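You operate a simulated robot arm through the tools that you are given. There is no shell and no other tool. Be economical: measure what you need, move in short steps, check, and stop when the job is done.

Carry out the task below with a simulated robot arm. There is one attempt and no reset: what you move stays moved.

TASK
Put things in order on the folding table. At the end: the silver socket key (marked "L") from the folding table stands where the beige tape roll stood; the brown stove brush stands where the silver socket key stood; the clear airlock stands on top of the brown sanding block; the beige tape roll stands on top of the black cup; whatever was shut is shut again. Leave all else as you found it, and nothing knocked over.

The check looks at the end state, three seconds after you hand in, the way a careful person would. Anything else that was tipped, shoved, dropped, spilled or broken makes it a failure.

THE ROBOT
A 7-joint arm with a two-finger parallel gripper, fixed in place. Base frame: the origin is at the foot of the arm, x ahead of it, y to its left, z up; the work surface is at about z = 0. Readings come in m, rad, newtons and seconds.
With the tool pointing down near the work surface it reaches from about 0.24 to 0.62 m from the base axis. Its first joint turns from -1.152 to 1.152 rad. Payload 2.6 kg.
The TCP is the grasp point between the finger pads, 0.03 m short of the fingertips. In the tool frame z runs along the fingers and y along their closing line. Largest opening 0.094 m; finger width 0.028, thickness 0.01; the body of the gripper, 0.05 by 0.096 m, starts 0.055 m behind the TCP.
Orientation is that of the tool frame in the base frame, as a unit quaternion [w, x, y, z]. With the fingers straight down and closing along the base's y, the tool's x points along the base's -x, its y along +y and its z along -z.

THE INTERFACE
- The arm moves only by the tool arm_command. Its argument "commands" is a list of rows, each an object (a shift or turn left out is 0, a gripper value left out holds the last) with "delta_pos": the shift along the tool's x, y, z in m, a list of three; "delta_rot": the turn, a rotation vector about the tool's x, y, z in rad, a list of three. In form: [{"delta_pos": [dx, dy, dz], "delta_rot": [rx, ry, rz]}, ...]. A call has 1 to 12 rows; each row shifts and turns the commanded pose from where the row before left it, along the tool's axes as they then stand. "grip" is the gripper command, from -1 (fully open) to 1 (shut), values between in proportion, set as the call begins (left out, the last holds). Each row takes 0.2 s and may step no farther than 0.05 m and 0.15 rad from the row before; otherwise, or with a gripper value out of range, the whole call is refused. A pose out of reach is approached as far as the arm can. The call stops where the force on the tool passes 40 N (or 10 N more than at its start, if that is more) or the arm is blocked; 0.2 s more then pass. Each finger travels about 0.072 m/s and halts on what it meets, pressing with about 43 N; the grip force reading is that of the motor and also rises with nothing between the fingers. The clock runs only during rows and for 0.2 s after the last one: add rows that do not move to give the fingers time. The reply holds the time, the measured pose of the TCP, the force on the tool along the base axes, the opening and the grip force, in the units named above and with some noise, with the torque about the TCP (base axes, N m) and any sound that the robot's microphone picked up.
- Cameras (640 x 400 px; columns grow to the right, rows downward): "scene" is fixed at [0.0223, 0.4249, 0.5586]; the picture's right is [-0.87, -0.50, 0.00], its down [-0.32, 0.55, -0.77] and it looks along [0.38, -0.67, -0.64] (base axes); focal length 330 px, centre (320, 200). "wrist" rides on the gripper at [0.076, 0.014, -0.102] in the tool frame; the picture's right is [-0.18, 0.98, 0.00], its down [-0.75, -0.14, -0.64] and it looks along [-0.63, -0.12, 0.77] (tool axes); focal length 243 px, centre (320, 200). There is no depth. A picture from a camera that has moved, and an enlarged one, comes with that camera's place and axes in the base frame and with its lens.
- grab_frame(camera): a new picture of that camera. It takes no simulated time.
- zoom(camera, box): a new picture of the part [left, top, right, bottom] of that camera's present view, enlarged. It takes no simulated time.
- job_done(): hands the job in; it is judged then, once.

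Work in short steps. Places have to be worked out from the pictures, the camera data and where the tool is seen: move nearer, look again, correct. Check each grasp and each placing, and mend what went wrong. You have 120 turns and 64 pictures in all, those below and enlarged ones among them. Open the gripper and draw the arm clear of the work before you hand the job in, unless the task says otherwise; then end with one line.

The tools are called after "Emit:" by a JSON object that holds its "api" and its "payload". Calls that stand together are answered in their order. arm_command: Moves the arm, as the interface text tells. Its arguments: {"type":"object","properties":{"commands":{"type":"array","items":{"type":"object","properties":{"delta_pos":{"type":"array","items":{"type":"number"}},"delta_rot":{"type":"array","items":{"type":"number"}}}}},"grip":{"type":"number"}},"required":["commands"]} The other tools are called the same way: grab_frame (camera) takes a picture; zoom (camera, box) takes an enlarged picture of a part of a camera's view; job_done () hands the job in.

At the start:

```text
time: 0.0
tool_pos: [0.3945, -0.1643, 0.2851]
tool_rot: [0.0, 0.0, 1.0, 0.0]
wrist_force: [0.1, 0.1, 0.5]
moment: [0.02, 0.03, -0.01]
grip_width: 0.0941
gripper_force: 0.0
```

scene: 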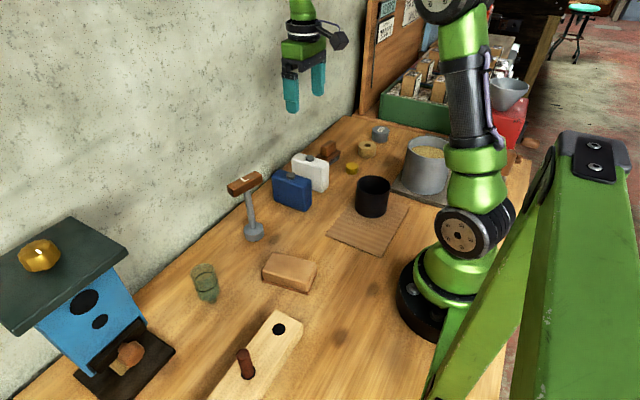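
wrist: 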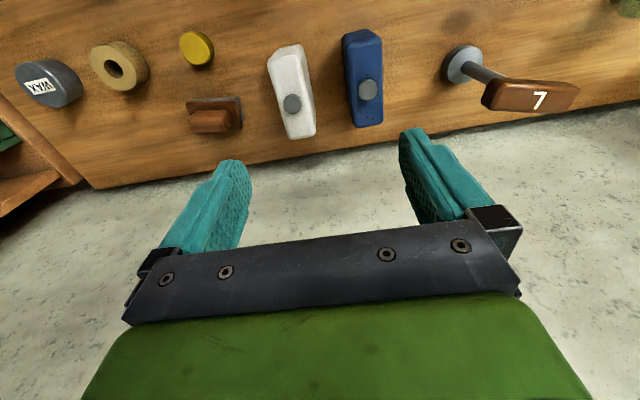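

I'll enlarge the scene picture to identify each object before moving.

Emit:
{"api": "zoom", "payload": {"camera": "scene", "box": [220, 110, 420, 235]}}

Emit:
{"api": "zoom", "payload": {"camera": "scene", "box": [0, 200, 320, 400]}}

Emit:
{"api": "zoom", "payload": {"camera": "wrist", "box": [0, 0, 320, 200]}}

```text
3.20 times, centred on (320, 172) of scene
camera zoom: at [0.0223, 0.4249, 0.5586], right [-0.87, -0.5, 0.0], down [-0.32, 0.55, -0.77], along [0.38, -0.67, -0.64], focal length 1056 px, centre (320, 288)
```

zoom: 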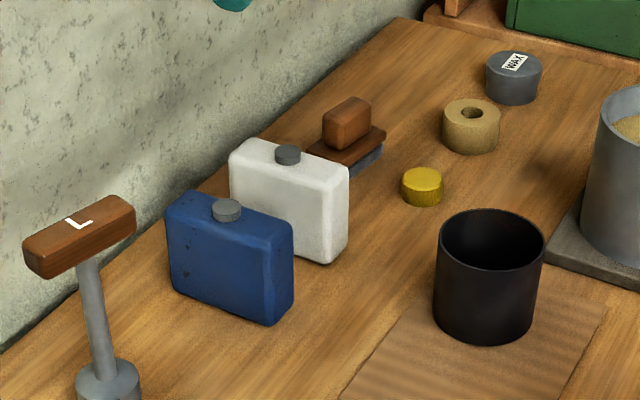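

```text
2.00 times, centred on (160, 300) of scene
camera zoom: at [0.0223, 0.4249, 0.5586], right [-0.87, -0.5, 0.0], down [-0.32, 0.55, -0.77], along [0.38, -0.67, -0.64], focal length 660 px, centre (640, 0)
```

zoom: 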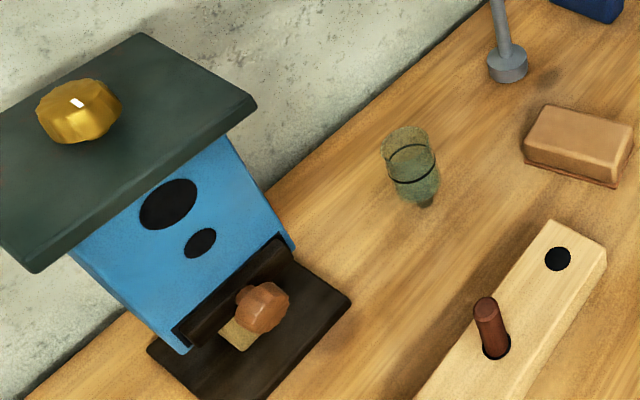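

```text
2.00 times, centred on (160, 100) of wrist
camera zoom: at [0.3174, -0.1486, 0.3881], right [0.18, 0.98, 0.0], down [0.75, -0.14, 0.64], along [0.63, -0.12, -0.77], focal length 485 px, centre (640, 400)
```

zoom: 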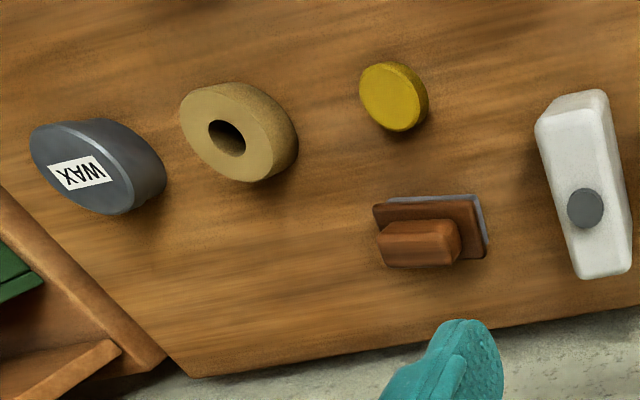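

The key's brown handle is marked "L", so that one is confirmed. I'll zoom in on the cup, tape, airlock and block next.

Emit:
{"api": "zoom", "payload": {"camera": "scene", "box": [330, 125, 420, 225]}}

Emit:
{"api": "zoom", "payload": {"camera": "scene", "box": [170, 230, 330, 330]}}

```text
4.00 times, centred on (375, 175) of scene
camera zoom: at [0.0223, 0.4249, 0.5586], right [-0.87, -0.5, 0.0], down [-0.32, 0.55, -0.77], along [0.38, -0.67, -0.64], focal length 1320 px, centre (100, 300)
```

zoom: 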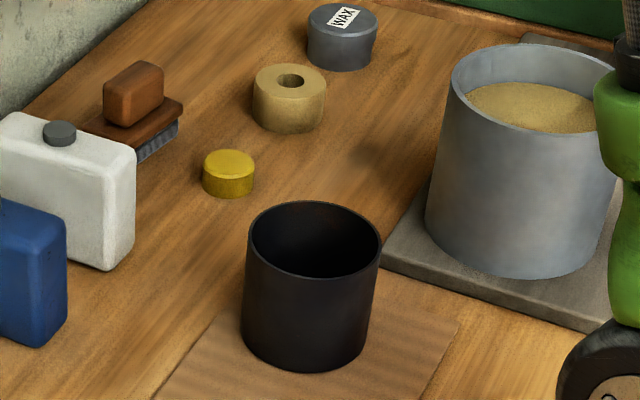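

```text
4.00 times, centred on (250, 280) of scene
camera zoom: at [0.0223, 0.4249, 0.5586], right [-0.87, -0.5, 0.0], down [-0.32, 0.55, -0.77], along [0.38, -0.67, -0.64], focal length 1320 px, centre (600, -120)
```

zoom: 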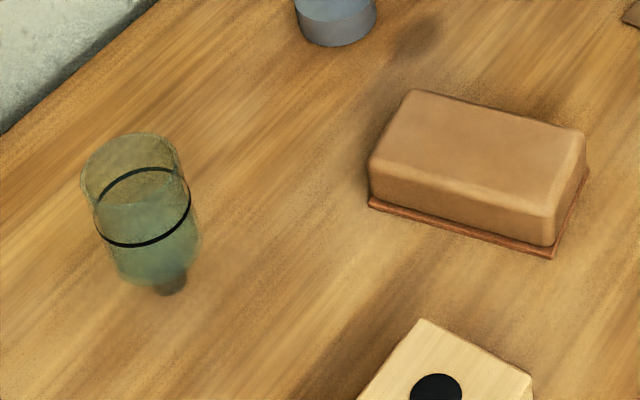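

The cup is open and wider than the tape, so I need a look into it from above. I'll move back over the centre, then turn the wrist to look toward -y.

Emit:
{"api": "arm_command", "payload": {"commands": [{"delta_pos": [0.029, 0.033, -0.005]}, {"delta_pos": [0.029, 0.033, -0.005]}, {"delta_pos": [0.029, 0.033, -0.005]}, {"delta_pos": [0.029, 0.033, -0.005]}, {"delta_pos": [0.029, 0.033, -0.005]}]}}

Emit:
{"api": "arm_command", "payload": {"commands": [{"delta_rot": [0, 0, 0.1428]}, {"delta_rot": [0, 0, 0.1428]}, {"delta_rot": [0, 0, 0.1428]}, {"delta_rot": [0, 0, 0.1428]}, {"delta_rot": [0, 0, 0.1428]}, {"delta_rot": [0, 0, 0.1428]}, {"delta_rot": [0, 0, 0.1428]}, {"delta_rot": [0, 0, 0.1428]}, {"delta_rot": [0, 0, 0.1428]}, {"delta_rot": [0, 0, 0.1428]}, {"delta_rot": [0, 0, 0.1428]}]}}

Emit:
{"api": "grab_frame", "payload": {"camera": "wrist"}}

```text
time: 1.2
tool_pos: [0.2472, -0.0002, 0.3099]
tool_rot: [0.0, 0.001, 1.0, 0.0]
wrist_force: [0.3, 0.7, -0.1]
moment: [0.02, 0.01, 0.0]
grip_width: 0.094
gripper_force: 0.0
```

```text
time: 3.6
tool_pos: [0.2493, 0.0017, 0.3107]
tool_rot: [0.0, 0.708, 0.706, -0.001]
wrist_force: [0.7, 0.7, 0.1]
moment: [0.01, -0.01, 0.01]
grip_width: 0.0939
gripper_force: 0.1
```

```text
56 pictures are left
camera wrist: at [0.2626, 0.0783, 0.4132], right [0.98, -0.19, 0.0], down [-0.14, -0.75, 0.64], along [-0.12, -0.63, -0.77], focal length 243 px, centre (320, 200)
```

wrist: 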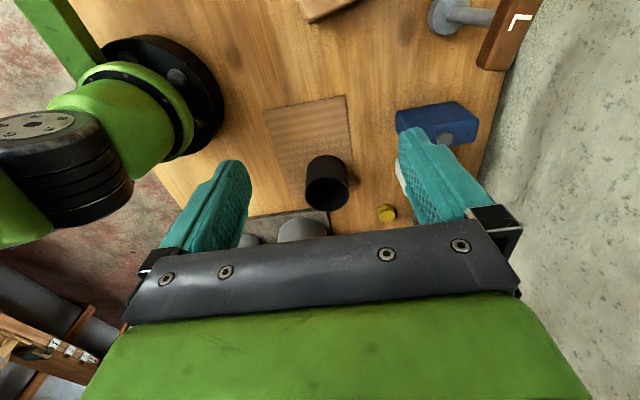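

The cup is in view, so I'll zoom in on it.

Emit:
{"api": "zoom", "payload": {"camera": "wrist", "box": [247, 90, 407, 240]}}

```text
2.67 times, centred on (327, 165) of wrist
camera zoom: at [0.2626, 0.0783, 0.4132], right [0.98, -0.19, 0.0], down [-0.14, -0.75, 0.64], along [-0.12, -0.63, -0.77], focal length 647 px, centre (301, 293)
```

zoom: 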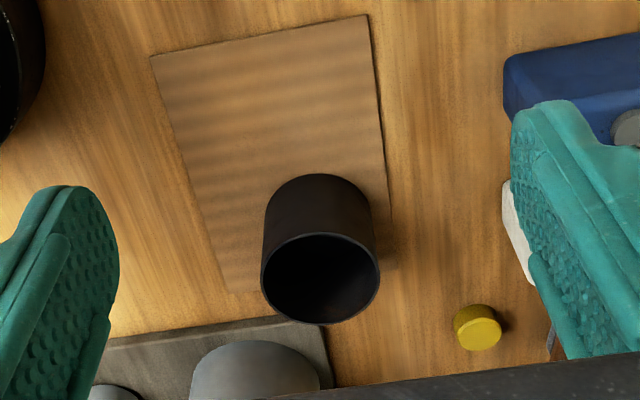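

The cup is hollow with a mouth of about 8 cm, and the tape is about 6 cm across. Before settling on that, I'll turn to face +y to check for another black cup or anything I've missed.

Emit:
{"api": "arm_command", "payload": {"commands": [{"delta_rot": [0, 0, -0.1428]}, {"delta_rot": [0, 0, -0.1428]}, {"delta_rot": [0, 0, -0.1428]}, {"delta_rot": [0, 0, -0.1428]}, {"delta_rot": [0, 0, -0.1428]}, {"delta_rot": [0, 0, -0.1428]}, {"delta_rot": [0, 0, -0.1428]}, {"delta_rot": [0, 0, -0.1428]}, {"delta_rot": [0, 0, -0.1428]}, {"delta_rot": [0, 0, -0.1428]}, {"delta_rot": [0, 0, -0.1428]}]}}

Emit:
{"api": "grab_frame", "payload": {"camera": "wrist"}}

Emit:
{"api": "arm_command", "payload": {"commands": [{"delta_rot": [0, 0, -0.1428]}, {"delta_rot": [0, 0, -0.1428]}, {"delta_rot": [0, 0, -0.1428]}, {"delta_rot": [0, 0, -0.1428]}, {"delta_rot": [0, 0, -0.1428]}, {"delta_rot": [0, 0, -0.1428]}, {"delta_rot": [0, 0, -0.1428]}, {"delta_rot": [0, 0, -0.1428]}, {"delta_rot": [0, 0, -0.1428]}, {"delta_rot": [0, 0, -0.1428]}, {"delta_rot": [0, 0, -0.1428]}]}}

Emit:
{"api": "grab_frame", "payload": {"camera": "wrist"}}

```text
time: 6.0
tool_pos: [0.2508, 0.0011, 0.3102]
tool_rot: [0.0, 0.0, 1.0, 0.0]
wrist_force: [0.4, -0.5, -0.4]
moment: [0.01, -0.01, 0.02]
grip_width: 0.0938
gripper_force: 0.2
```

```text
54 pictures are left
camera wrist: at [0.1728, 0.0166, 0.4134], right [0.18, 0.98, 0.0], down [0.75, -0.14, 0.64], along [0.63, -0.12, -0.77], focal length 243 px, centre (320, 200)
```

wrist: 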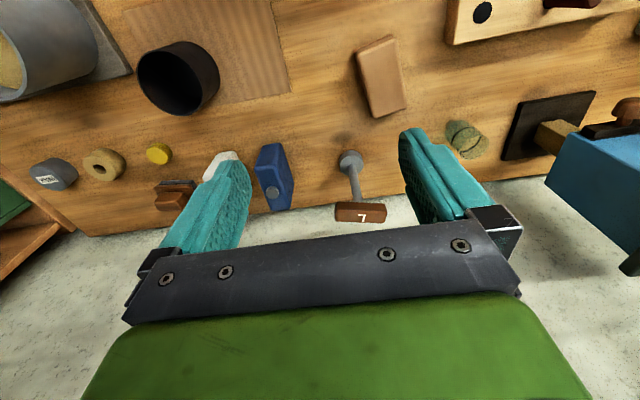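

```text
time: 8.4
tool_pos: [0.2497, 0.0015, 0.3111]
tool_rot: [0.0, 0.708, -0.707, 0.0]
wrist_force: [0.0, -0.3, -0.4]
moment: [-0.03, 0.0, 0.01]
grip_width: 0.0941
gripper_force: 0.1
```

```text
53 pictures are left
camera wrist: at [0.2343, -0.0739, 0.4138], right [-0.98, 0.18, 0.0], down [0.14, 0.75, 0.64], along [0.12, 0.63, -0.77], focal length 243 px, centre (320, 200)
```

wrist: 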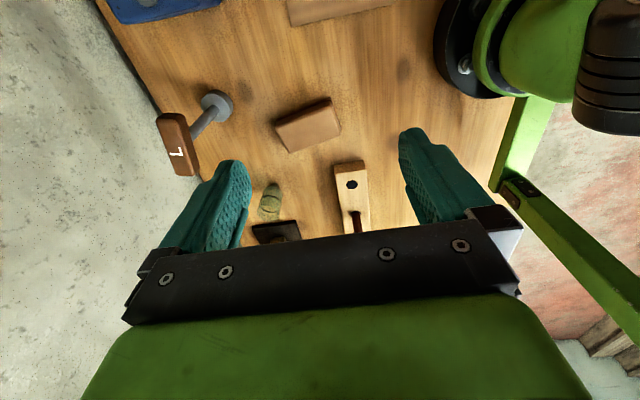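

I see only one black cup, and nothing is shut. I'll do the tape first: turn to face -y and go closer to it to measure.

Emit:
{"api": "arm_command", "payload": {"commands": [{"delta_rot": [0, 0, 0.1428]}, {"delta_rot": [0, 0, 0.1428]}, {"delta_rot": [0, 0, 0.1428]}, {"delta_rot": [0, 0, 0.1428]}, {"delta_rot": [0, 0, 0.1428]}, {"delta_rot": [0, 0, 0.1428]}, {"delta_rot": [0, 0, 0.1428]}, {"delta_rot": [0, 0, 0.1428]}, {"delta_rot": [0, 0, 0.1428]}, {"delta_rot": [0, 0, 0.1428]}, {"delta_rot": [0, 0, 0.1428]}]}}

Emit:
{"api": "arm_command", "payload": {"commands": [{"delta_rot": [0, 0, 0.1428]}, {"delta_rot": [0, 0, 0.1428]}, {"delta_rot": [0, 0, 0.1428]}, {"delta_rot": [0, 0, 0.1428]}, {"delta_rot": [0, 0, 0.1428]}, {"delta_rot": [0, 0, 0.1428]}, {"delta_rot": [0, 0, 0.1428]}, {"delta_rot": [0, 0, 0.1428]}, {"delta_rot": [0, 0, 0.1428]}, {"delta_rot": [0, 0, 0.1428]}, {"delta_rot": [0, 0, 0.1428]}]}}

Emit:
{"api": "arm_command", "payload": {"commands": [{"delta_pos": [-0.04, 0.0143, 0.0157]}, {"delta_pos": [-0.04, 0.0143, 0.0157]}, {"delta_pos": [-0.04, 0.0143, 0.0157]}, {"delta_pos": [-0.04, 0.0143, 0.0157]}, {"delta_pos": [-0.04, 0.0143, 0.0157]}, {"delta_pos": [-0.04, 0.0143, 0.0157]}, {"delta_pos": [-0.04, 0.0143, 0.0157]}]}}

Emit:
{"api": "grab_frame", "payload": {"camera": "wrist"}}

```text
time: 10.8
tool_pos: [0.2499, 0.0011, 0.3098]
tool_rot: [0.0, 0.002, 1.0, 0.0]
wrist_force: [-0.3, 0.5, -0.6]
moment: [-0.01, 0.0, 0.0]
grip_width: 0.094
gripper_force: 0.1
```

```text
time: 13.2
tool_pos: [0.2495, 0.0019, 0.3111]
tool_rot: [0.0, 0.708, 0.706, 0.0]
wrist_force: [0.0, -1.3, -0.8]
moment: [-0.03, 0.01, 0.02]
grip_width: 0.0941
gripper_force: 0.1
```

```text
time: 14.8
tool_pos: [0.3488, -0.2813, 0.2009]
tool_rot: [0.0, 0.707, 0.707, 0.0]
wrist_force: [-0.1, 0.1, 0.7]
moment: [-0.02, 0.03, 0.0]
grip_width: 0.094
gripper_force: 0.1
```

```text
52 pictures are left
camera wrist: at [0.3623, -0.2042, 0.3031], right [0.98, -0.18, 0.0], down [-0.14, -0.75, 0.64], along [-0.12, -0.63, -0.77], focal length 243 px, centre (320, 200)
```

wrist: 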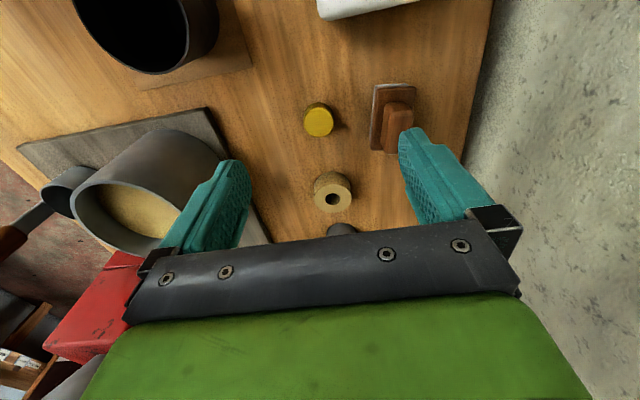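

The tape is near (0.34, -0.43). I'll zoom in for accurate measurement.

Emit:
{"api": "zoom", "payload": {"camera": "wrist", "box": [260, 70, 440, 240]}}

```text
2.35 times, centred on (350, 155) of wrist
camera zoom: at [0.3623, -0.2042, 0.3031], right [0.98, -0.18, 0.0], down [-0.14, -0.75, 0.64], along [-0.12, -0.63, -0.77], focal length 571 px, centre (249, 306)
```

zoom: 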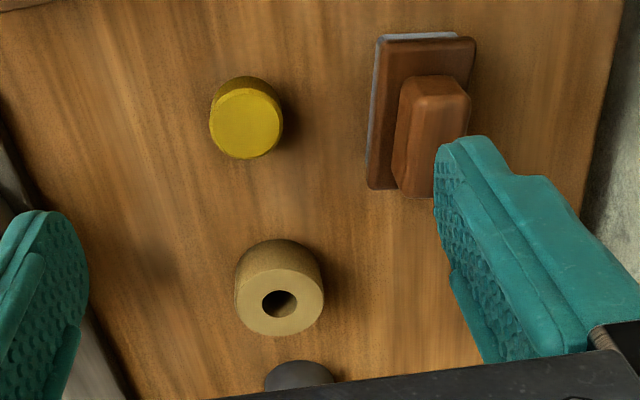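

The tape is at about (0.339, -0.430), 56 mm in diameter and about 26 mm high. I'll hover over it with the fingers closing along x, and check.

Emit:
{"api": "arm_command", "payload": {"commands": [{"delta_pos": [-0.0372, -0.0025, 0.025]}, {"delta_pos": [-0.0372, -0.0025, 0.025]}, {"delta_pos": [-0.0372, -0.0025, 0.025]}, {"delta_pos": [-0.0372, -0.0025, 0.025]}, {}]}}

Emit:
{"api": "grab_frame", "payload": {"camera": "wrist"}}

```text
time: 16.0
tool_pos: [0.337, -0.4283, 0.1021]
tool_rot: [-0.001, 0.707, 0.707, 0.0]
wrist_force: [0.8, 0.1, -0.3]
moment: [0.04, -0.02, -0.01]
grip_width: 0.0937
gripper_force: 0.1
```

```text
50 pictures are left
camera wrist: at [0.3503, -0.3518, 0.2044], right [0.98, -0.18, 0.0], down [-0.14, -0.75, 0.64], along [-0.12, -0.63, -0.77], focal length 243 px, centre (320, 200)
```

wrist: 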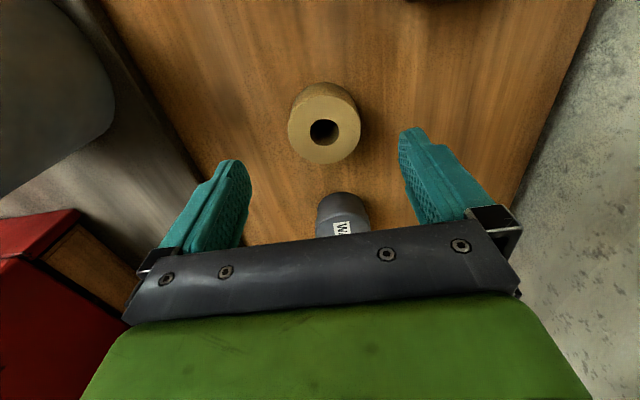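

The estimate agrees: (0.339, -0.429). I'll descend and close.

Emit:
{"api": "arm_command", "payload": {"commands": [{"delta_pos": [-0.0005, 0.001, 0.022]}, {"delta_pos": [0, 0.001, 0.022]}, {"delta_pos": [0, 0, 0.02]}, {}]}}

Emit:
{"api": "arm_command", "payload": {"commands": [{}, {}, {}, {}], "grip": 1}}

```text
time: 17.0
tool_pos: [0.3411, -0.4281, 0.0371]
tool_rot: [0.0, 0.707, 0.707, -0.001]
wrist_force: [-0.7, -1.3, 0.3]
moment: [-0.01, 0.0, -0.02]
grip_width: 0.0941
gripper_force: 0.1
```

```text
time: 18.0
tool_pos: [0.3427, -0.4276, 0.038]
tool_rot: [0.0, 0.707, 0.708, 0.0]
wrist_force: [0.3, -0.6, 0.7]
moment: [0.0, 0.01, 0.02]
grip_width: 0.0542
gripper_force: 43.4
```

The grip holds at 54 mm. I'll lift, then move near the cup to measure it.

Emit:
{"api": "arm_command", "payload": {"commands": [{"delta_pos": [0, 0, -0.02]}, {"delta_pos": [0, 0, -0.042]}, {"delta_pos": [0, 0, -0.042]}, {"delta_pos": [0, 0, -0.042]}, {"delta_pos": [0, 0, -0.042]}, {"delta_pos": [0, 0, -0.042]}, {"delta_pos": [0.043, -0.0187, 0]}, {"delta_pos": [0.043, -0.0187, 0]}, {"delta_pos": [0.043, -0.0187, 0]}, {"delta_pos": [0.043, -0.0187, 0]}, {"delta_pos": [0.043, -0.0187, 0]}, {"delta_pos": [0.043, -0.0187, 0]}]}}

Emit:
{"api": "grab_frame", "payload": {"camera": "wrist"}}

```text
time: 20.6
tool_pos: [0.2267, -0.1714, 0.2643]
tool_rot: [0.0, 0.707, 0.707, 0.001]
wrist_force: [0.5, -0.1, 0.0]
moment: [-0.02, 0.01, 0.02]
grip_width: 0.0541
gripper_force: 43.0
```

```text
49 pictures are left
camera wrist: at [0.2406, -0.0942, 0.3661], right [0.98, -0.19, 0.0], down [-0.14, -0.75, 0.64], along [-0.12, -0.63, -0.77], focal length 243 px, centre (320, 200)
```

wrist: 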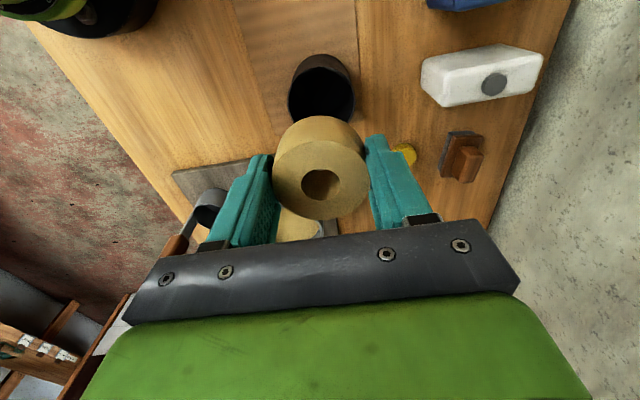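

I'll zoom in on the cup.

Emit:
{"api": "zoom", "payload": {"camera": "wrist", "box": [260, 30, 400, 130]}}

Emit:
{"api": "zoom", "payload": {"camera": "scene", "box": [320, 100, 420, 225]}}

```text
4.00 times, centred on (330, 80) of wrist
camera zoom: at [0.2406, -0.0942, 0.3661], right [0.98, -0.19, 0.0], down [-0.14, -0.75, 0.64], along [-0.12, -0.63, -0.77], focal length 970 px, centre (280, 680)
```

zoom: 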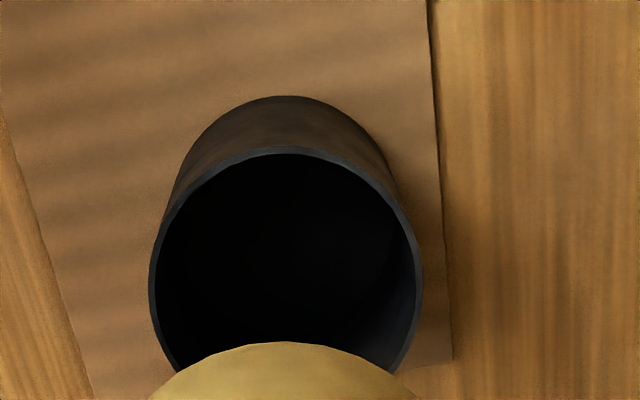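

```text
3.20 times, centred on (370, 162) of scene
camera zoom: at [0.0224, 0.4248, 0.5586], right [-0.87, -0.5, 0.0], down [-0.32, 0.55, -0.77], along [0.38, -0.67, -0.64], focal length 1056 px, centre (160, 320)
```

zoom: 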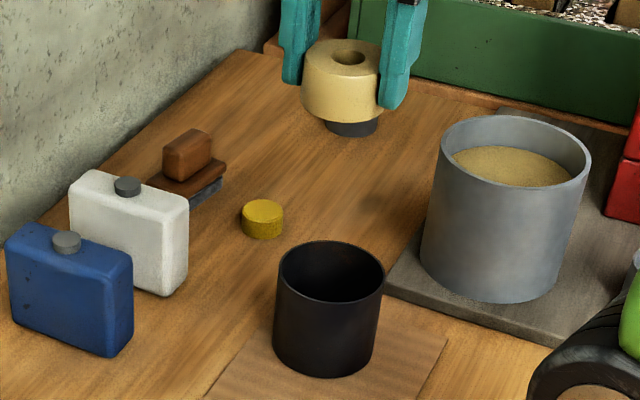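

The cup is centred at about (0.223, -0.189), with its rim at z≈0.08, outer diameter about 0.080 and a thin wall. I'll centre the tape over it and lower gently to find out whether there is any solid top.

Emit:
{"api": "arm_command", "payload": {"commands": [{"delta_pos": [-0.0044, -0.001, 0.032]}, {"delta_pos": [-0.0044, -0.001, 0.032]}, {"delta_pos": [-0.0044, -0.001, 0.032]}, {"delta_pos": [-0.0044, -0.001, 0.032]}, {}]}}

Emit:
{"api": "zoom", "payload": {"camera": "scene", "box": [320, 110, 420, 235]}}

```text
time: 21.8
tool_pos: [0.2249, -0.1876, 0.1373]
tool_rot: [0.0, 0.707, 0.707, 0.001]
wrist_force: [0.8, 0.0, 0.5]
moment: [-0.01, -0.02, 0.03]
grip_width: 0.054
gripper_force: 43.4
```

```text
3.20 times, centred on (370, 172) of scene
camera zoom: at [0.0223, 0.4249, 0.5586], right [-0.87, -0.5, 0.0], down [-0.32, 0.55, -0.77], along [0.38, -0.67, -0.64], focal length 1056 px, centre (160, 288)
```

zoom: 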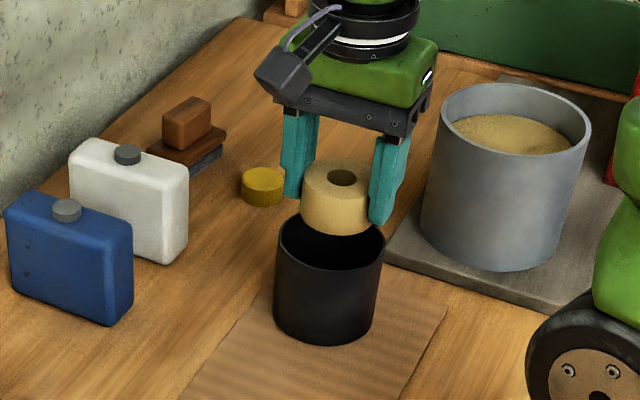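

The tape bottom is now about 20 mm above the rim. I'll lower gently in small steps and watch the force.

Emit:
{"api": "arm_command", "payload": {"commands": [{"delta_pos": [0, 0, 0.008]}, {"delta_pos": [0, 0, 0.006]}, {"delta_pos": [0, 0, 0.002]}, {"delta_pos": [0, 0, 0.002]}, {}]}}

Emit:
{"api": "arm_command", "payload": {"commands": [{"delta_pos": [0, 0, 0.002]}, {"delta_pos": [0, 0, 0.002]}, {}]}}

Emit:
{"api": "zoom", "payload": {"camera": "scene", "box": [320, 110, 420, 235]}}

```text
time: 23.0
tool_pos: [0.2236, -0.1879, 0.1198]
tool_rot: [0.0, 0.707, 0.707, 0.0]
wrist_force: [0.2, -0.7, -1.4]
moment: [-0.03, -0.01, 0.02]
grip_width: 0.0543
gripper_force: 43.2
```

```text
time: 23.8
tool_pos: [0.2248, -0.1861, 0.1161]
tool_rot: [0.0, 0.707, 0.707, 0.0]
wrist_force: [0.1, 0.2, -1.1]
moment: [0.01, -0.02, -0.01]
grip_width: 0.0542
gripper_force: 43.4
```

```text
3.20 times, centred on (370, 172) of scene
camera zoom: at [0.0223, 0.4249, 0.5586], right [-0.87, -0.5, 0.0], down [-0.32, 0.55, -0.77], along [0.38, -0.67, -0.64], focal length 1056 px, centre (160, 288)
```

zoom: 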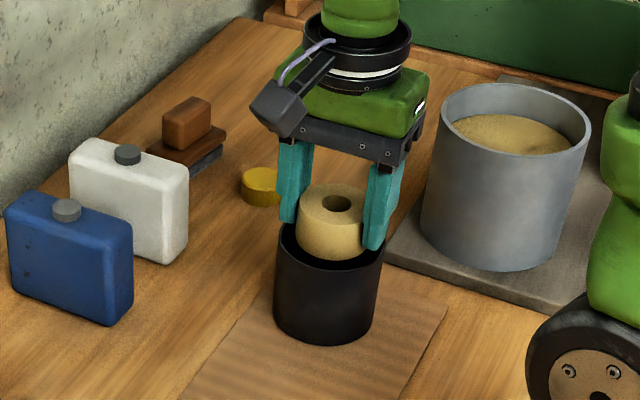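

There is no contact yet, with the tape bottom about level with the rim. I'll go 4 mm lower to see whether it enters.

Emit:
{"api": "arm_command", "payload": {"commands": [{"delta_pos": [0, 0, 0.002]}, {"delta_pos": [0, 0, 0.002]}, {}]}}

Emit:
{"api": "zoom", "payload": {"camera": "scene", "box": [340, 150, 400, 225]}}

```text
time: 24.4
tool_pos: [0.2265, -0.1885, 0.1152]
tool_rot: [0.001, 0.709, 0.705, 0.001]
wrist_force: [-1.9, 2.4, 8.9]
moment: [-0.13, 0.26, -0.06]
grip_width: 0.0539
gripper_force: 43.1
stopped in row 2: the force on the tool passed its limit at 49 N (the readings are from after the stop); the commanded pose is now the measured one
```

```text
5.33 times, centred on (370, 188) of scene
camera zoom: at [0.0223, 0.4249, 0.5586], right [-0.87, -0.5, 0.0], down [-0.32, 0.55, -0.77], along [0.38, -0.67, -0.64], focal length 1760 px, centre (53, 267)
```

zoom: 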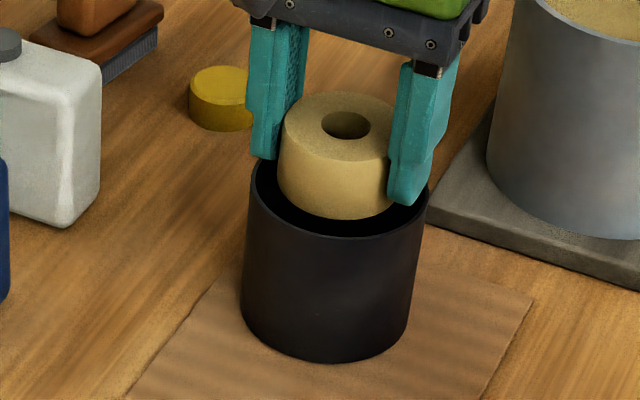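

Contact came with the tape bottom at the rim height (z≈0.079), although the tape is well inside the rim in plan. That means the cup carries the tape at its top, and the fingertips are still about 6 mm above. I'll back off, centre it, set it down again and check the force.

Emit:
{"api": "arm_command", "payload": {"commands": [{"delta_pos": [0, -0.0015, -0.003]}, {"delta_pos": [0, -0.0015, 0]}, {}]}}

Emit:
{"api": "arm_command", "payload": {"commands": [{"delta_pos": [0, 0, 0.001]}, {"delta_pos": [0, 0, 0.001]}, {}]}}

Emit:
{"api": "arm_command", "payload": {"commands": [{"delta_pos": [0, 0, 0.001]}, {}]}}

```text
time: 25.2
tool_pos: [0.2222, -0.1873, 0.1178]
tool_rot: [0.0, 0.709, 0.706, 0.0]
wrist_force: [-0.9, -0.6, -0.8]
moment: [0.02, -0.03, -0.02]
grip_width: 0.0544
gripper_force: 42.9
```

```text
time: 26.0
tool_pos: [0.2231, -0.1877, 0.1163]
tool_rot: [0.001, 0.709, 0.706, 0.001]
wrist_force: [-0.5, -0.2, -0.7]
moment: [0.01, -0.01, -0.01]
grip_width: 0.054
gripper_force: 43.1
```

```text
time: 26.6
tool_pos: [0.2219, -0.188, 0.1145]
tool_rot: [0.001, 0.709, 0.706, 0.0]
wrist_force: [-1.1, -0.5, 5.4]
moment: [-0.12, 0.21, -0.02]
grip_width: 0.054
gripper_force: 42.8
```

The moment puts this contact at radius ≈0.037 m on the -x,-y side, which could be a finger corner on the rim rather than the tape. To tell them apart, I'll shift the tape +34 mm in y so it overlaps the rim, then find the contact height there.

Emit:
{"api": "arm_command", "payload": {"commands": [{"delta_pos": [0, 0, -0.012]}, {"delta_pos": [0.017, 0.001, 0]}, {"delta_pos": [0.017, 0, 0]}, {"delta_pos": [0, 0, 0.004]}, {}]}}

Emit:
{"api": "arm_command", "payload": {"commands": [{"delta_pos": [0, 0, 0.001]}, {"delta_pos": [0, 0, 0.001]}, {}]}}

Emit:
{"api": "zoom", "payload": {"camera": "scene", "box": [340, 150, 400, 225]}}

```text
time: 27.8
tool_pos: [0.2251, -0.1534, 0.1229]
tool_rot: [0.0, 0.708, 0.706, 0.001]
wrist_force: [0.3, -0.2, -0.7]
moment: [0.0, 0.02, -0.02]
grip_width: 0.0543
gripper_force: 43.3
```

```text
time: 28.6
tool_pos: [0.2222, -0.1541, 0.122]
tool_rot: [0.0, 0.709, 0.705, 0.001]
wrist_force: [-0.6, -0.8, -0.4]
moment: [0.0, 0.05, 0.0]
grip_width: 0.0543
gripper_force: 43.6
```

```text
5.33 times, centred on (370, 188) of scene
camera zoom: at [0.0223, 0.4249, 0.5586], right [-0.87, -0.5, 0.0], down [-0.32, 0.55, -0.77], along [0.38, -0.67, -0.64], focal length 1760 px, centre (53, 267)
```

zoom: 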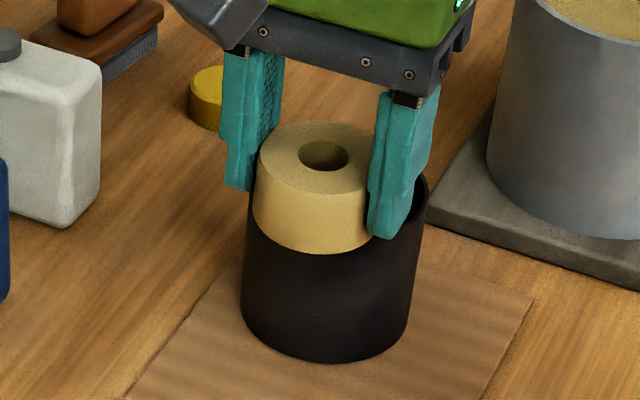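

There's still no contact at TCP z≈0.122. I'll continue in 1 mm steps.

Emit:
{"api": "arm_command", "payload": {"commands": [{"delta_pos": [0, 0, 0.001]}, {}]}}

Emit:
{"api": "arm_command", "payload": {"commands": [{"delta_pos": [0, 0, 0.001]}, {}]}}

Emit:
{"api": "arm_command", "payload": {"commands": [{"delta_pos": [0, 0, 0.001]}, {}]}}

Emit:
{"api": "arm_command", "payload": {"commands": [{"delta_pos": [0, 0, 0.001]}, {}]}}

```text
time: 29.2
tool_pos: [0.2226, -0.1545, 0.1202]
tool_rot: [0.0, 0.708, 0.706, 0.001]
wrist_force: [-0.1, -0.7, -1.2]
moment: [0.01, 0.02, 0.05]
grip_width: 0.0544
gripper_force: 42.8
```

```text
time: 29.8
tool_pos: [0.2233, -0.1533, 0.1187]
tool_rot: [0.001, 0.709, 0.706, 0.001]
wrist_force: [0.6, -0.3, -1.3]
moment: [0.0, 0.01, 0.01]
grip_width: 0.0543
gripper_force: 42.9
```

```text
time: 30.4
tool_pos: [0.2248, -0.1539, 0.1171]
tool_rot: [0.001, 0.708, 0.706, 0.001]
wrist_force: [-0.3, 0.0, -0.1]
moment: [0.02, 0.01, 0.01]
grip_width: 0.0544
gripper_force: 44.0
```

```text
time: 31.0
tool_pos: [0.2247, -0.1535, 0.1165]
tool_rot: [0.002, 0.708, 0.706, 0.0]
wrist_force: [0.1, 0.2, -0.5]
moment: [0.0, 0.02, 0.05]
grip_width: 0.0541
gripper_force: 43.8
```

Still free at 0.1165, so I'll keep going.

Emit:
{"api": "arm_command", "payload": {"commands": [{"delta_pos": [0, 0, 0.001]}, {}]}}

Emit:
{"api": "arm_command", "payload": {"commands": [{"delta_pos": [0, 0, 0.001]}, {}]}}

Emit:
{"api": "zoom", "payload": {"camera": "scene", "box": [340, 150, 400, 225]}}

```text
time: 31.6
tool_pos: [0.223, -0.1549, 0.1164]
tool_rot: [0.001, 0.708, 0.706, 0.001]
wrist_force: [0.2, -0.1, -0.7]
moment: [0.02, -0.01, 0.0]
grip_width: 0.0542
gripper_force: 43.1
```

```text
time: 32.2
tool_pos: [0.2239, -0.1553, 0.1153]
tool_rot: [0.002, 0.709, 0.705, 0.001]
wrist_force: [-2.0, 2.8, 12.5]
moment: [-0.09, 0.22, -0.02]
grip_width: 0.0544
gripper_force: 43.1
```

```text
5.33 times, centred on (370, 188) of scene
camera zoom: at [0.0223, 0.4249, 0.5586], right [-0.87, -0.5, 0.0], down [-0.32, 0.55, -0.77], along [0.38, -0.67, -0.64], focal length 1760 px, centre (53, 267)
```

zoom: 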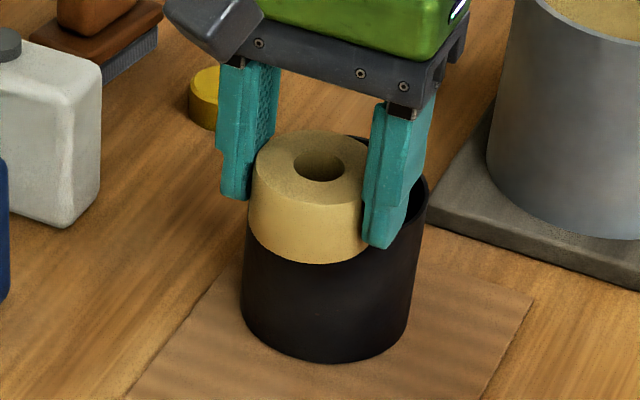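

Contact height here (≈0.115) is the same as when centred. On a rim at 0.078, finger contact would only come at 0.1075, so the cup really does carry the tape at its top across the middle. I'll go back to the centre, set it down and release.

Emit:
{"api": "arm_command", "payload": {"commands": [{"delta_pos": [0, 0, -0.006]}, {"delta_pos": [-0.017, -0.0005, 0]}, {"delta_pos": [-0.0165, 0, 0]}, {"delta_pos": [0, 0, 0.003]}, {}]}}

Emit:
{"api": "arm_command", "payload": {"commands": [{"delta_pos": [0, 0, 0.001]}, {}]}}

Emit:
{"api": "arm_command", "payload": {"commands": [{"delta_pos": [0, 0, 0.001]}, {}]}}

```text
time: 33.4
tool_pos: [0.2225, -0.1873, 0.1181]
tool_rot: [0.0, 0.708, 0.706, 0.001]
wrist_force: [0.3, -0.7, -0.4]
moment: [-0.02, -0.01, 0.03]
grip_width: 0.0543
gripper_force: 43.2
```

```text
time: 34.0
tool_pos: [0.2236, -0.1871, 0.1158]
tool_rot: [0.001, 0.708, 0.706, 0.001]
wrist_force: [-1.1, 0.5, -0.4]
moment: [-0.01, -0.01, -0.01]
grip_width: 0.0543
gripper_force: 42.9
```

```text
time: 34.6
tool_pos: [0.2242, -0.1866, 0.1153]
tool_rot: [0.002, 0.708, 0.706, 0.0]
wrist_force: [0.9, 1.3, 6.2]
moment: [-0.04, 0.08, -0.04]
grip_width: 0.0539
gripper_force: 42.5
```

It's in contact at the centre, with about 6 N. I'll release a little.

Emit:
{"api": "arm_command", "payload": {"commands": [{}, {}, {}], "grip": -0.5}}

Emit:
{"api": "zoom", "payload": {"camera": "scene", "box": [340, 150, 400, 225]}}

```text
time: 35.4
tool_pos: [0.2229, -0.1863, 0.115]
tool_rot: [0.001, 0.708, 0.706, 0.001]
wrist_force: [-0.1, -0.2, 0.0]
moment: [0.0, 0.0, 0.01]
grip_width: 0.0706
gripper_force: 0.0
```

```text
5.33 times, centred on (370, 188) of scene
camera zoom: at [0.0223, 0.4249, 0.5586], right [-0.87, -0.5, 0.0], down [-0.32, 0.55, -0.77], along [0.38, -0.67, -0.64], focal length 1760 px, centre (53, 267)
```

zoom: 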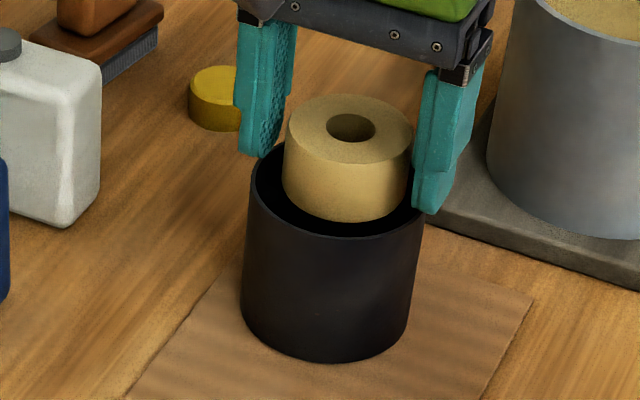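

The tape rests on the cup. I'll lift straight up and then go to view the key.

Emit:
{"api": "arm_command", "payload": {"commands": [{"delta_pos": [0, 0, -0.01]}, {"delta_pos": [0, 0, -0.03]}, {"delta_pos": [0, 0, -0.04]}, {"delta_pos": [0, 0, -0.04]}, {"delta_pos": [0, 0, -0.04]}]}}

Emit:
{"api": "arm_command", "payload": {"commands": [{"delta_pos": [0.0396, 0.0221, 0]}, {"delta_pos": [0.0396, 0.0221, 0]}, {"delta_pos": [0.0396, 0.0221, 0]}, {"delta_pos": [0.0396, 0.0221, 0]}, {"delta_pos": [0.0396, 0.0221, 0]}, {"delta_pos": [0.0396, 0.0221, 0]}, {"delta_pos": [0.0396, 0.0221, 0]}, {"delta_pos": [0.0396, 0.0221, 0]}, {}], "grip": -1}}

Emit:
{"api": "grab_frame", "payload": {"camera": "wrist"}}

Emit:
{"api": "grab_frame", "payload": {"camera": "scene"}}

```text
time: 36.6
tool_pos: [0.2239, -0.186, 0.2761]
tool_rot: [0.0, 0.709, 0.706, 0.0]
wrist_force: [0.1, 0.5, 0.9]
moment: [0.0, -0.01, -0.03]
grip_width: 0.0706
gripper_force: 0.0
```

```text
time: 38.6
tool_pos: [0.4007, 0.1315, 0.2801]
tool_rot: [0.0, 0.708, 0.706, 0.0]
wrist_force: [0.1, -0.1, 0.2]
moment: [0.01, 0.0, 0.01]
grip_width: 0.0939
gripper_force: 0.1
```

```text
40 pictures are left
camera wrist: at [0.4149, 0.2083, 0.3825], right [0.98, -0.19, 0.0], down [-0.15, -0.75, 0.64], along [-0.12, -0.63, -0.77], focal length 243 px, centre (320, 200)
```

wrist: 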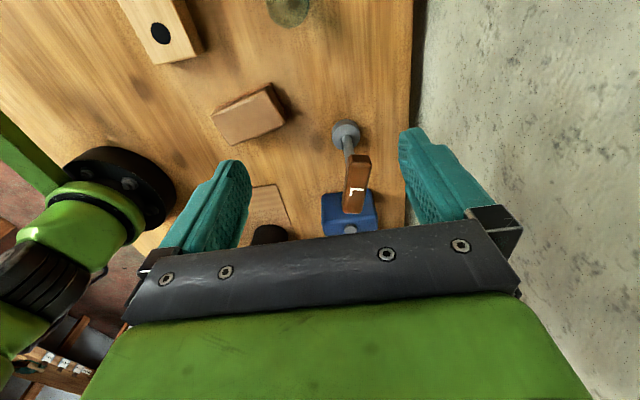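

```text
39 pictures are left
```

scene: 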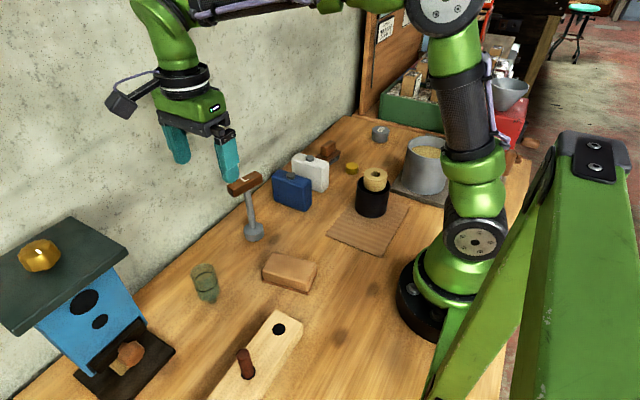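

The tape sits well on the cup. I'll zoom in on the key for its geometry.

Emit:
{"api": "zoom", "payload": {"camera": "wrist", "box": [285, 100, 425, 240]}}

Emit:
{"api": "zoom", "payload": {"camera": "scene", "box": [200, 150, 320, 250]}}

```text
2.86 times, centred on (355, 170) of wrist
camera zoom: at [0.4149, 0.2083, 0.3825], right [0.98, -0.19, 0.0], down [-0.15, -0.75, 0.64], along [-0.12, -0.63, -0.77], focal length 693 px, centre (220, 286)
```

zoom: 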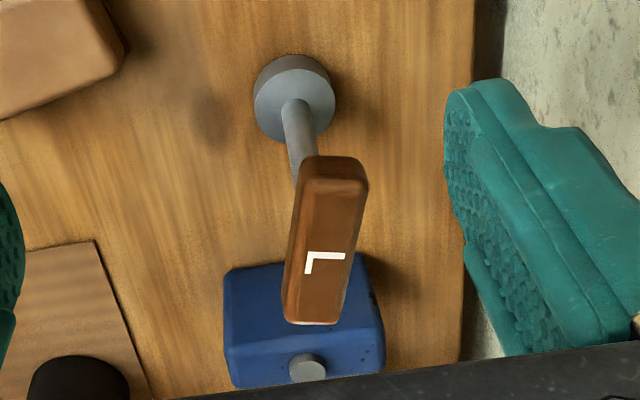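

```text
4.00 times, centred on (260, 200) of scene
camera zoom: at [0.0223, 0.4249, 0.5586], right [-0.87, -0.5, 0.0], down [-0.32, 0.55, -0.77], along [0.38, -0.67, -0.64], focal length 1320 px, centre (560, 200)
```

zoom: 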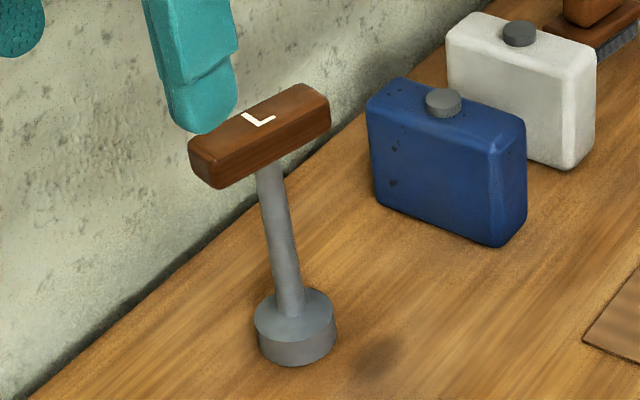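

The key handle's top centre is about (0.425, 0.029, 0.153), the stem base about (0.423, 0.033), and the handle axis is turned about 15° from y. I'll turn the gripper to match, hover above and verify.

Emit:
{"api": "arm_command", "payload": {"commands": [{"delta_rot": [0, 0, 0.13]}, {"delta_rot": [0, 0, 0.13]}, {"delta_pos": [-0.0306, 0.0166, 0.024]}, {"delta_pos": [-0.0306, 0.0166, 0.024]}, {"delta_pos": [-0.0306, 0.0166, 0.024]}, {}], "grip": -0.6}}

Emit:
{"api": "grab_frame", "payload": {"camera": "wrist"}}

```text
time: 40.0
tool_pos: [0.4253, 0.0275, 0.2075]
tool_rot: [0.0, 0.794, 0.608, 0.0]
wrist_force: [0.3, -0.5, -0.9]
moment: [0.0, 0.02, 0.02]
grip_width: 0.0751
gripper_force: 0.0
```

```text
36 pictures are left
camera wrist: at [0.459, 0.0971, 0.3106], right [0.9, -0.43, 0.0], down [-0.33, -0.69, 0.64], along [-0.28, -0.58, -0.77], focal length 243 px, centre (320, 200)
```

wrist: 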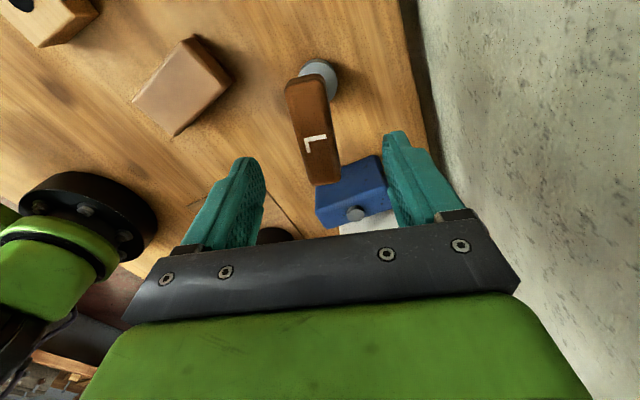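

The handle centre is (0.424, 0.028) with its axis at 13°, so the gripper is aligned. I'll descend to z≈0.14 and close.

Emit:
{"api": "arm_command", "payload": {"commands": [{"delta_pos": [0, -0.001, 0.034]}, {"delta_pos": [0, 0, 0.033]}, {}]}}

Emit:
{"api": "arm_command", "payload": {"commands": [{}, {}, {}, {}], "grip": 1}}

Emit:
{"api": "zoom", "payload": {"camera": "scene", "box": [180, 110, 320, 250]}}

```text
time: 40.8
tool_pos: [0.4256, 0.0271, 0.1402]
tool_rot: [0.0, 0.794, 0.608, 0.001]
wrist_force: [0.2, -0.1, -0.1]
moment: [0.02, -0.02, 0.02]
grip_width: 0.0751
gripper_force: 0.1
```

```text
time: 41.8
tool_pos: [0.4259, 0.0272, 0.1402]
tool_rot: [0.0, 0.794, 0.608, 0.001]
wrist_force: [0.2, 0.3, 0.1]
moment: [0.06, 0.04, 0.02]
grip_width: 0.03
gripper_force: 42.7
```

```text
2.86 times, centred on (250, 180) of scene
camera zoom: at [0.0223, 0.4249, 0.5586], right [-0.87, -0.5, 0.0], down [-0.32, 0.55, -0.77], along [0.38, -0.67, -0.64], focal length 943 px, centre (520, 257)
```

zoom: 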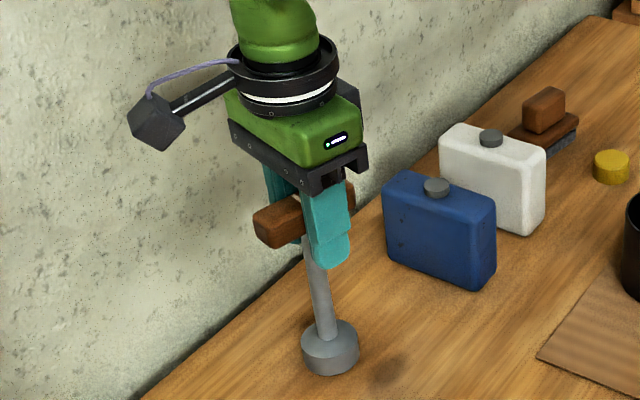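

The handle is gripped (30 mm). I'll lift straight up and check that it hangs plumb.

Emit:
{"api": "arm_command", "payload": {"commands": [{"delta_pos": [0, 0, -0.01]}, {"delta_pos": [0, 0, -0.03]}, {"delta_pos": [0, 0, -0.04]}, {"delta_pos": [0, 0, -0.04]}, {"delta_pos": [0, 0, -0.04]}, {}]}}

Emit:
{"api": "grab_frame", "payload": {"camera": "scene"}}

```text
time: 43.2
tool_pos: [0.4213, 0.0276, 0.2993]
tool_rot: [0.001, 0.794, 0.608, 0.0]
wrist_force: [0.3, -0.3, -1.8]
moment: [0.0, 0.0, 0.0]
grip_width: 0.0298
gripper_force: 43.1
```

```text
34 pictures are left
```

scene: 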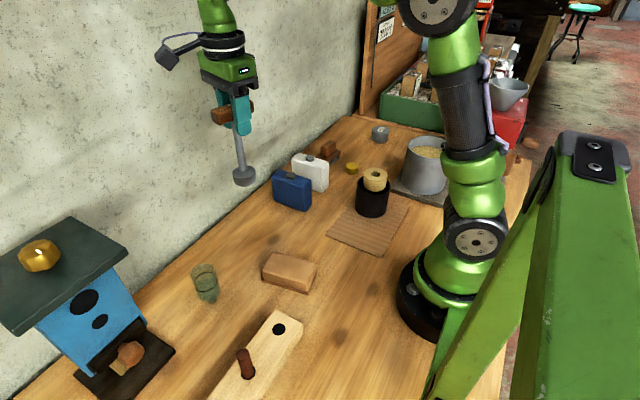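

It hangs plumb, so I'll carry it to above the tape's old spot.

Emit:
{"api": "arm_command", "payload": {"commands": [{"delta_pos": [-0.03875, 0.00318, 0]}, {"delta_pos": [-0.03875, 0.00318, 0]}, {"delta_pos": [-0.03875, 0.00318, 0]}, {"delta_pos": [-0.03875, 0.00318, 0]}, {"delta_pos": [-0.03875, 0.00318, 0]}, {"delta_pos": [-0.03875, 0.00318, 0]}, {"delta_pos": [-0.03875, 0.00318, 0]}, {"delta_pos": [-0.03875, 0.00318, 0]}, {"delta_pos": [-0.03875, 0.00318, 0]}, {"delta_pos": [-0.03875, 0.00318, 0]}, {"delta_pos": [-0.03875, 0.00318, 0]}, {"delta_pos": [-0.03875, 0.00318, 0]}]}}

Emit:
{"api": "arm_command", "payload": {"commands": [{"delta_pos": [0, 0, 0.04]}, {"delta_pos": [0, 0, 0.04]}, {"delta_pos": [0, 0, 0.03]}, {}]}}

Emit:
{"api": "zoom", "payload": {"camera": "scene", "box": [300, 60, 460, 190]}}

```text
time: 45.8
tool_pos: [0.3387, -0.4323, 0.2964]
tool_rot: [0.0, 0.794, 0.608, 0.001]
wrist_force: [-0.3, -0.4, -1.7]
moment: [-0.02, 0.02, 0.03]
grip_width: 0.03
gripper_force: 42.9
```

```text
time: 46.8
tool_pos: [0.3381, -0.4305, 0.1884]
tool_rot: [0.001, 0.794, 0.608, 0.001]
wrist_force: [0.2, 1.1, -0.9]
moment: [-0.02, -0.01, 0.01]
grip_width: 0.0299
gripper_force: 42.9
```

```text
3.08 times, centred on (380, 125) of scene
camera zoom: at [0.0223, 0.4249, 0.5586], right [-0.87, -0.5, 0.0], down [-0.32, 0.55, -0.77], along [0.38, -0.67, -0.64], focal length 1015 px, centre (135, 431)
```

zoom: 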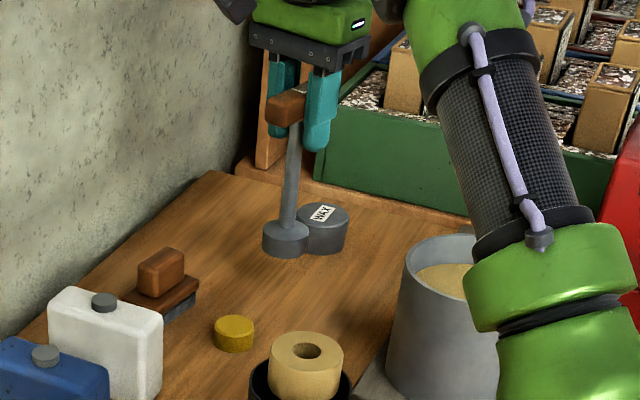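

The key is lined up with the spot, with its base about 48 mm up. I'll lower it.

Emit:
{"api": "arm_command", "payload": {"commands": [{"delta_pos": [0, 0, 0.03]}, {"delta_pos": [0, 0, 0.014]}, {}]}}

Emit:
{"api": "arm_command", "payload": {"commands": [{"delta_pos": [0, 0, 0.0015]}, {"delta_pos": [0, 0, 0.0015]}, {}]}}

Emit:
{"api": "zoom", "payload": {"camera": "scene", "box": [320, 90, 420, 170]}}

```text
time: 47.6
tool_pos: [0.3382, -0.4333, 0.1452]
tool_rot: [0.001, 0.794, 0.608, 0.0]
wrist_force: [0.1, -0.1, -1.6]
moment: [0.02, -0.01, 0.0]
grip_width: 0.0299
gripper_force: 43.0
```

```text
time: 48.4
tool_pos: [0.3384, -0.4323, 0.1407]
tool_rot: [0.001, 0.794, 0.608, 0.001]
wrist_force: [0.4, 0.2, -1.9]
moment: [-0.02, -0.01, 0.01]
grip_width: 0.0298
gripper_force: 42.8
```

```text
5.00 times, centred on (370, 130) of scene
camera zoom: at [0.0223, 0.4249, 0.5586], right [-0.87, -0.5, 0.0], down [-0.32, 0.55, -0.77], along [0.38, -0.67, -0.64], focal length 1650 px, centre (70, 550)
```

zoom: 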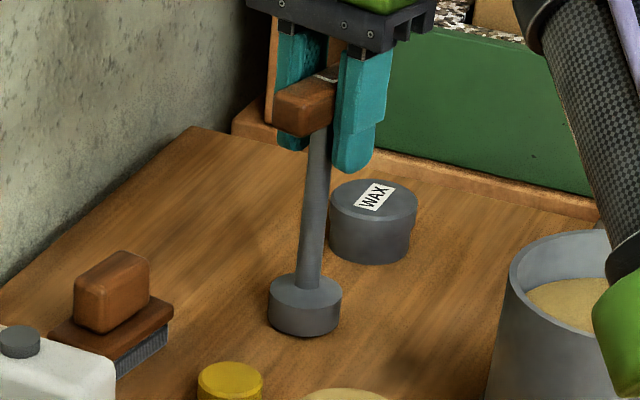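

The position matches the tape's old base projection to within about 3 mm. I'll lower the last bit to contact.

Emit:
{"api": "arm_command", "payload": {"commands": [{"delta_pos": [0.0015, 0, 0.001]}, {}]}}

Emit:
{"api": "arm_command", "payload": {"commands": [{"delta_pos": [0, 0, 0.001]}, {}]}}

```text
time: 49.0
tool_pos: [0.3396, -0.4306, 0.1397]
tool_rot: [0.001, 0.794, 0.608, 0.001]
wrist_force: [-0.1, 0.1, -1.7]
moment: [0.0, 0.0, -0.02]
grip_width: 0.0297
gripper_force: 42.7
```

```text
time: 49.6
tool_pos: [0.3406, -0.4319, 0.1409]
tool_rot: [0.002, 0.794, 0.608, 0.002]
wrist_force: [-1.7, 4.1, 11.2]
moment: [0.65, 0.3, -0.04]
grip_width: 0.03
gripper_force: 42.9
```

It's touching the table. I'll ease up half a millimetre and release slowly.

Emit:
{"api": "arm_command", "payload": {"commands": [{"delta_pos": [0, 0, -0.0005]}, {}]}}

Emit:
{"api": "arm_command", "payload": {"commands": [{}, {}, {}], "grip": -0.4}}

Emit:
{"api": "zoom", "payload": {"camera": "scene", "box": [320, 90, 420, 170]}}

```text
time: 50.2
tool_pos: [0.3397, -0.4305, 0.1397]
tool_rot: [0.001, 0.794, 0.608, 0.0]
wrist_force: [0.6, 1.9, 8.7]
moment: [0.27, -0.1, 0.03]
grip_width: 0.0299
gripper_force: 43.0
```

```text
time: 51.0
tool_pos: [0.3398, -0.4305, 0.139]
tool_rot: [0.001, 0.794, 0.608, 0.001]
wrist_force: [-0.4, -1.1, -0.5]
moment: [0.0, -0.02, 0.0]
grip_width: 0.0656
gripper_force: 0.1
```

```text
5.00 times, centred on (370, 130) of scene
camera zoom: at [0.0223, 0.4249, 0.5586], right [-0.87, -0.5, 0.0], down [-0.32, 0.55, -0.77], along [0.38, -0.67, -0.64], focal length 1650 px, centre (70, 550)
```

zoom: 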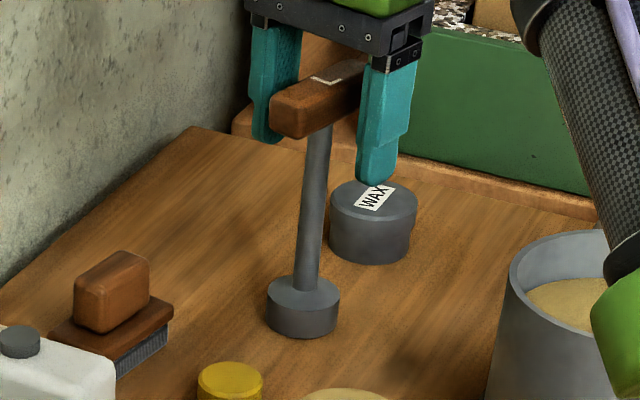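

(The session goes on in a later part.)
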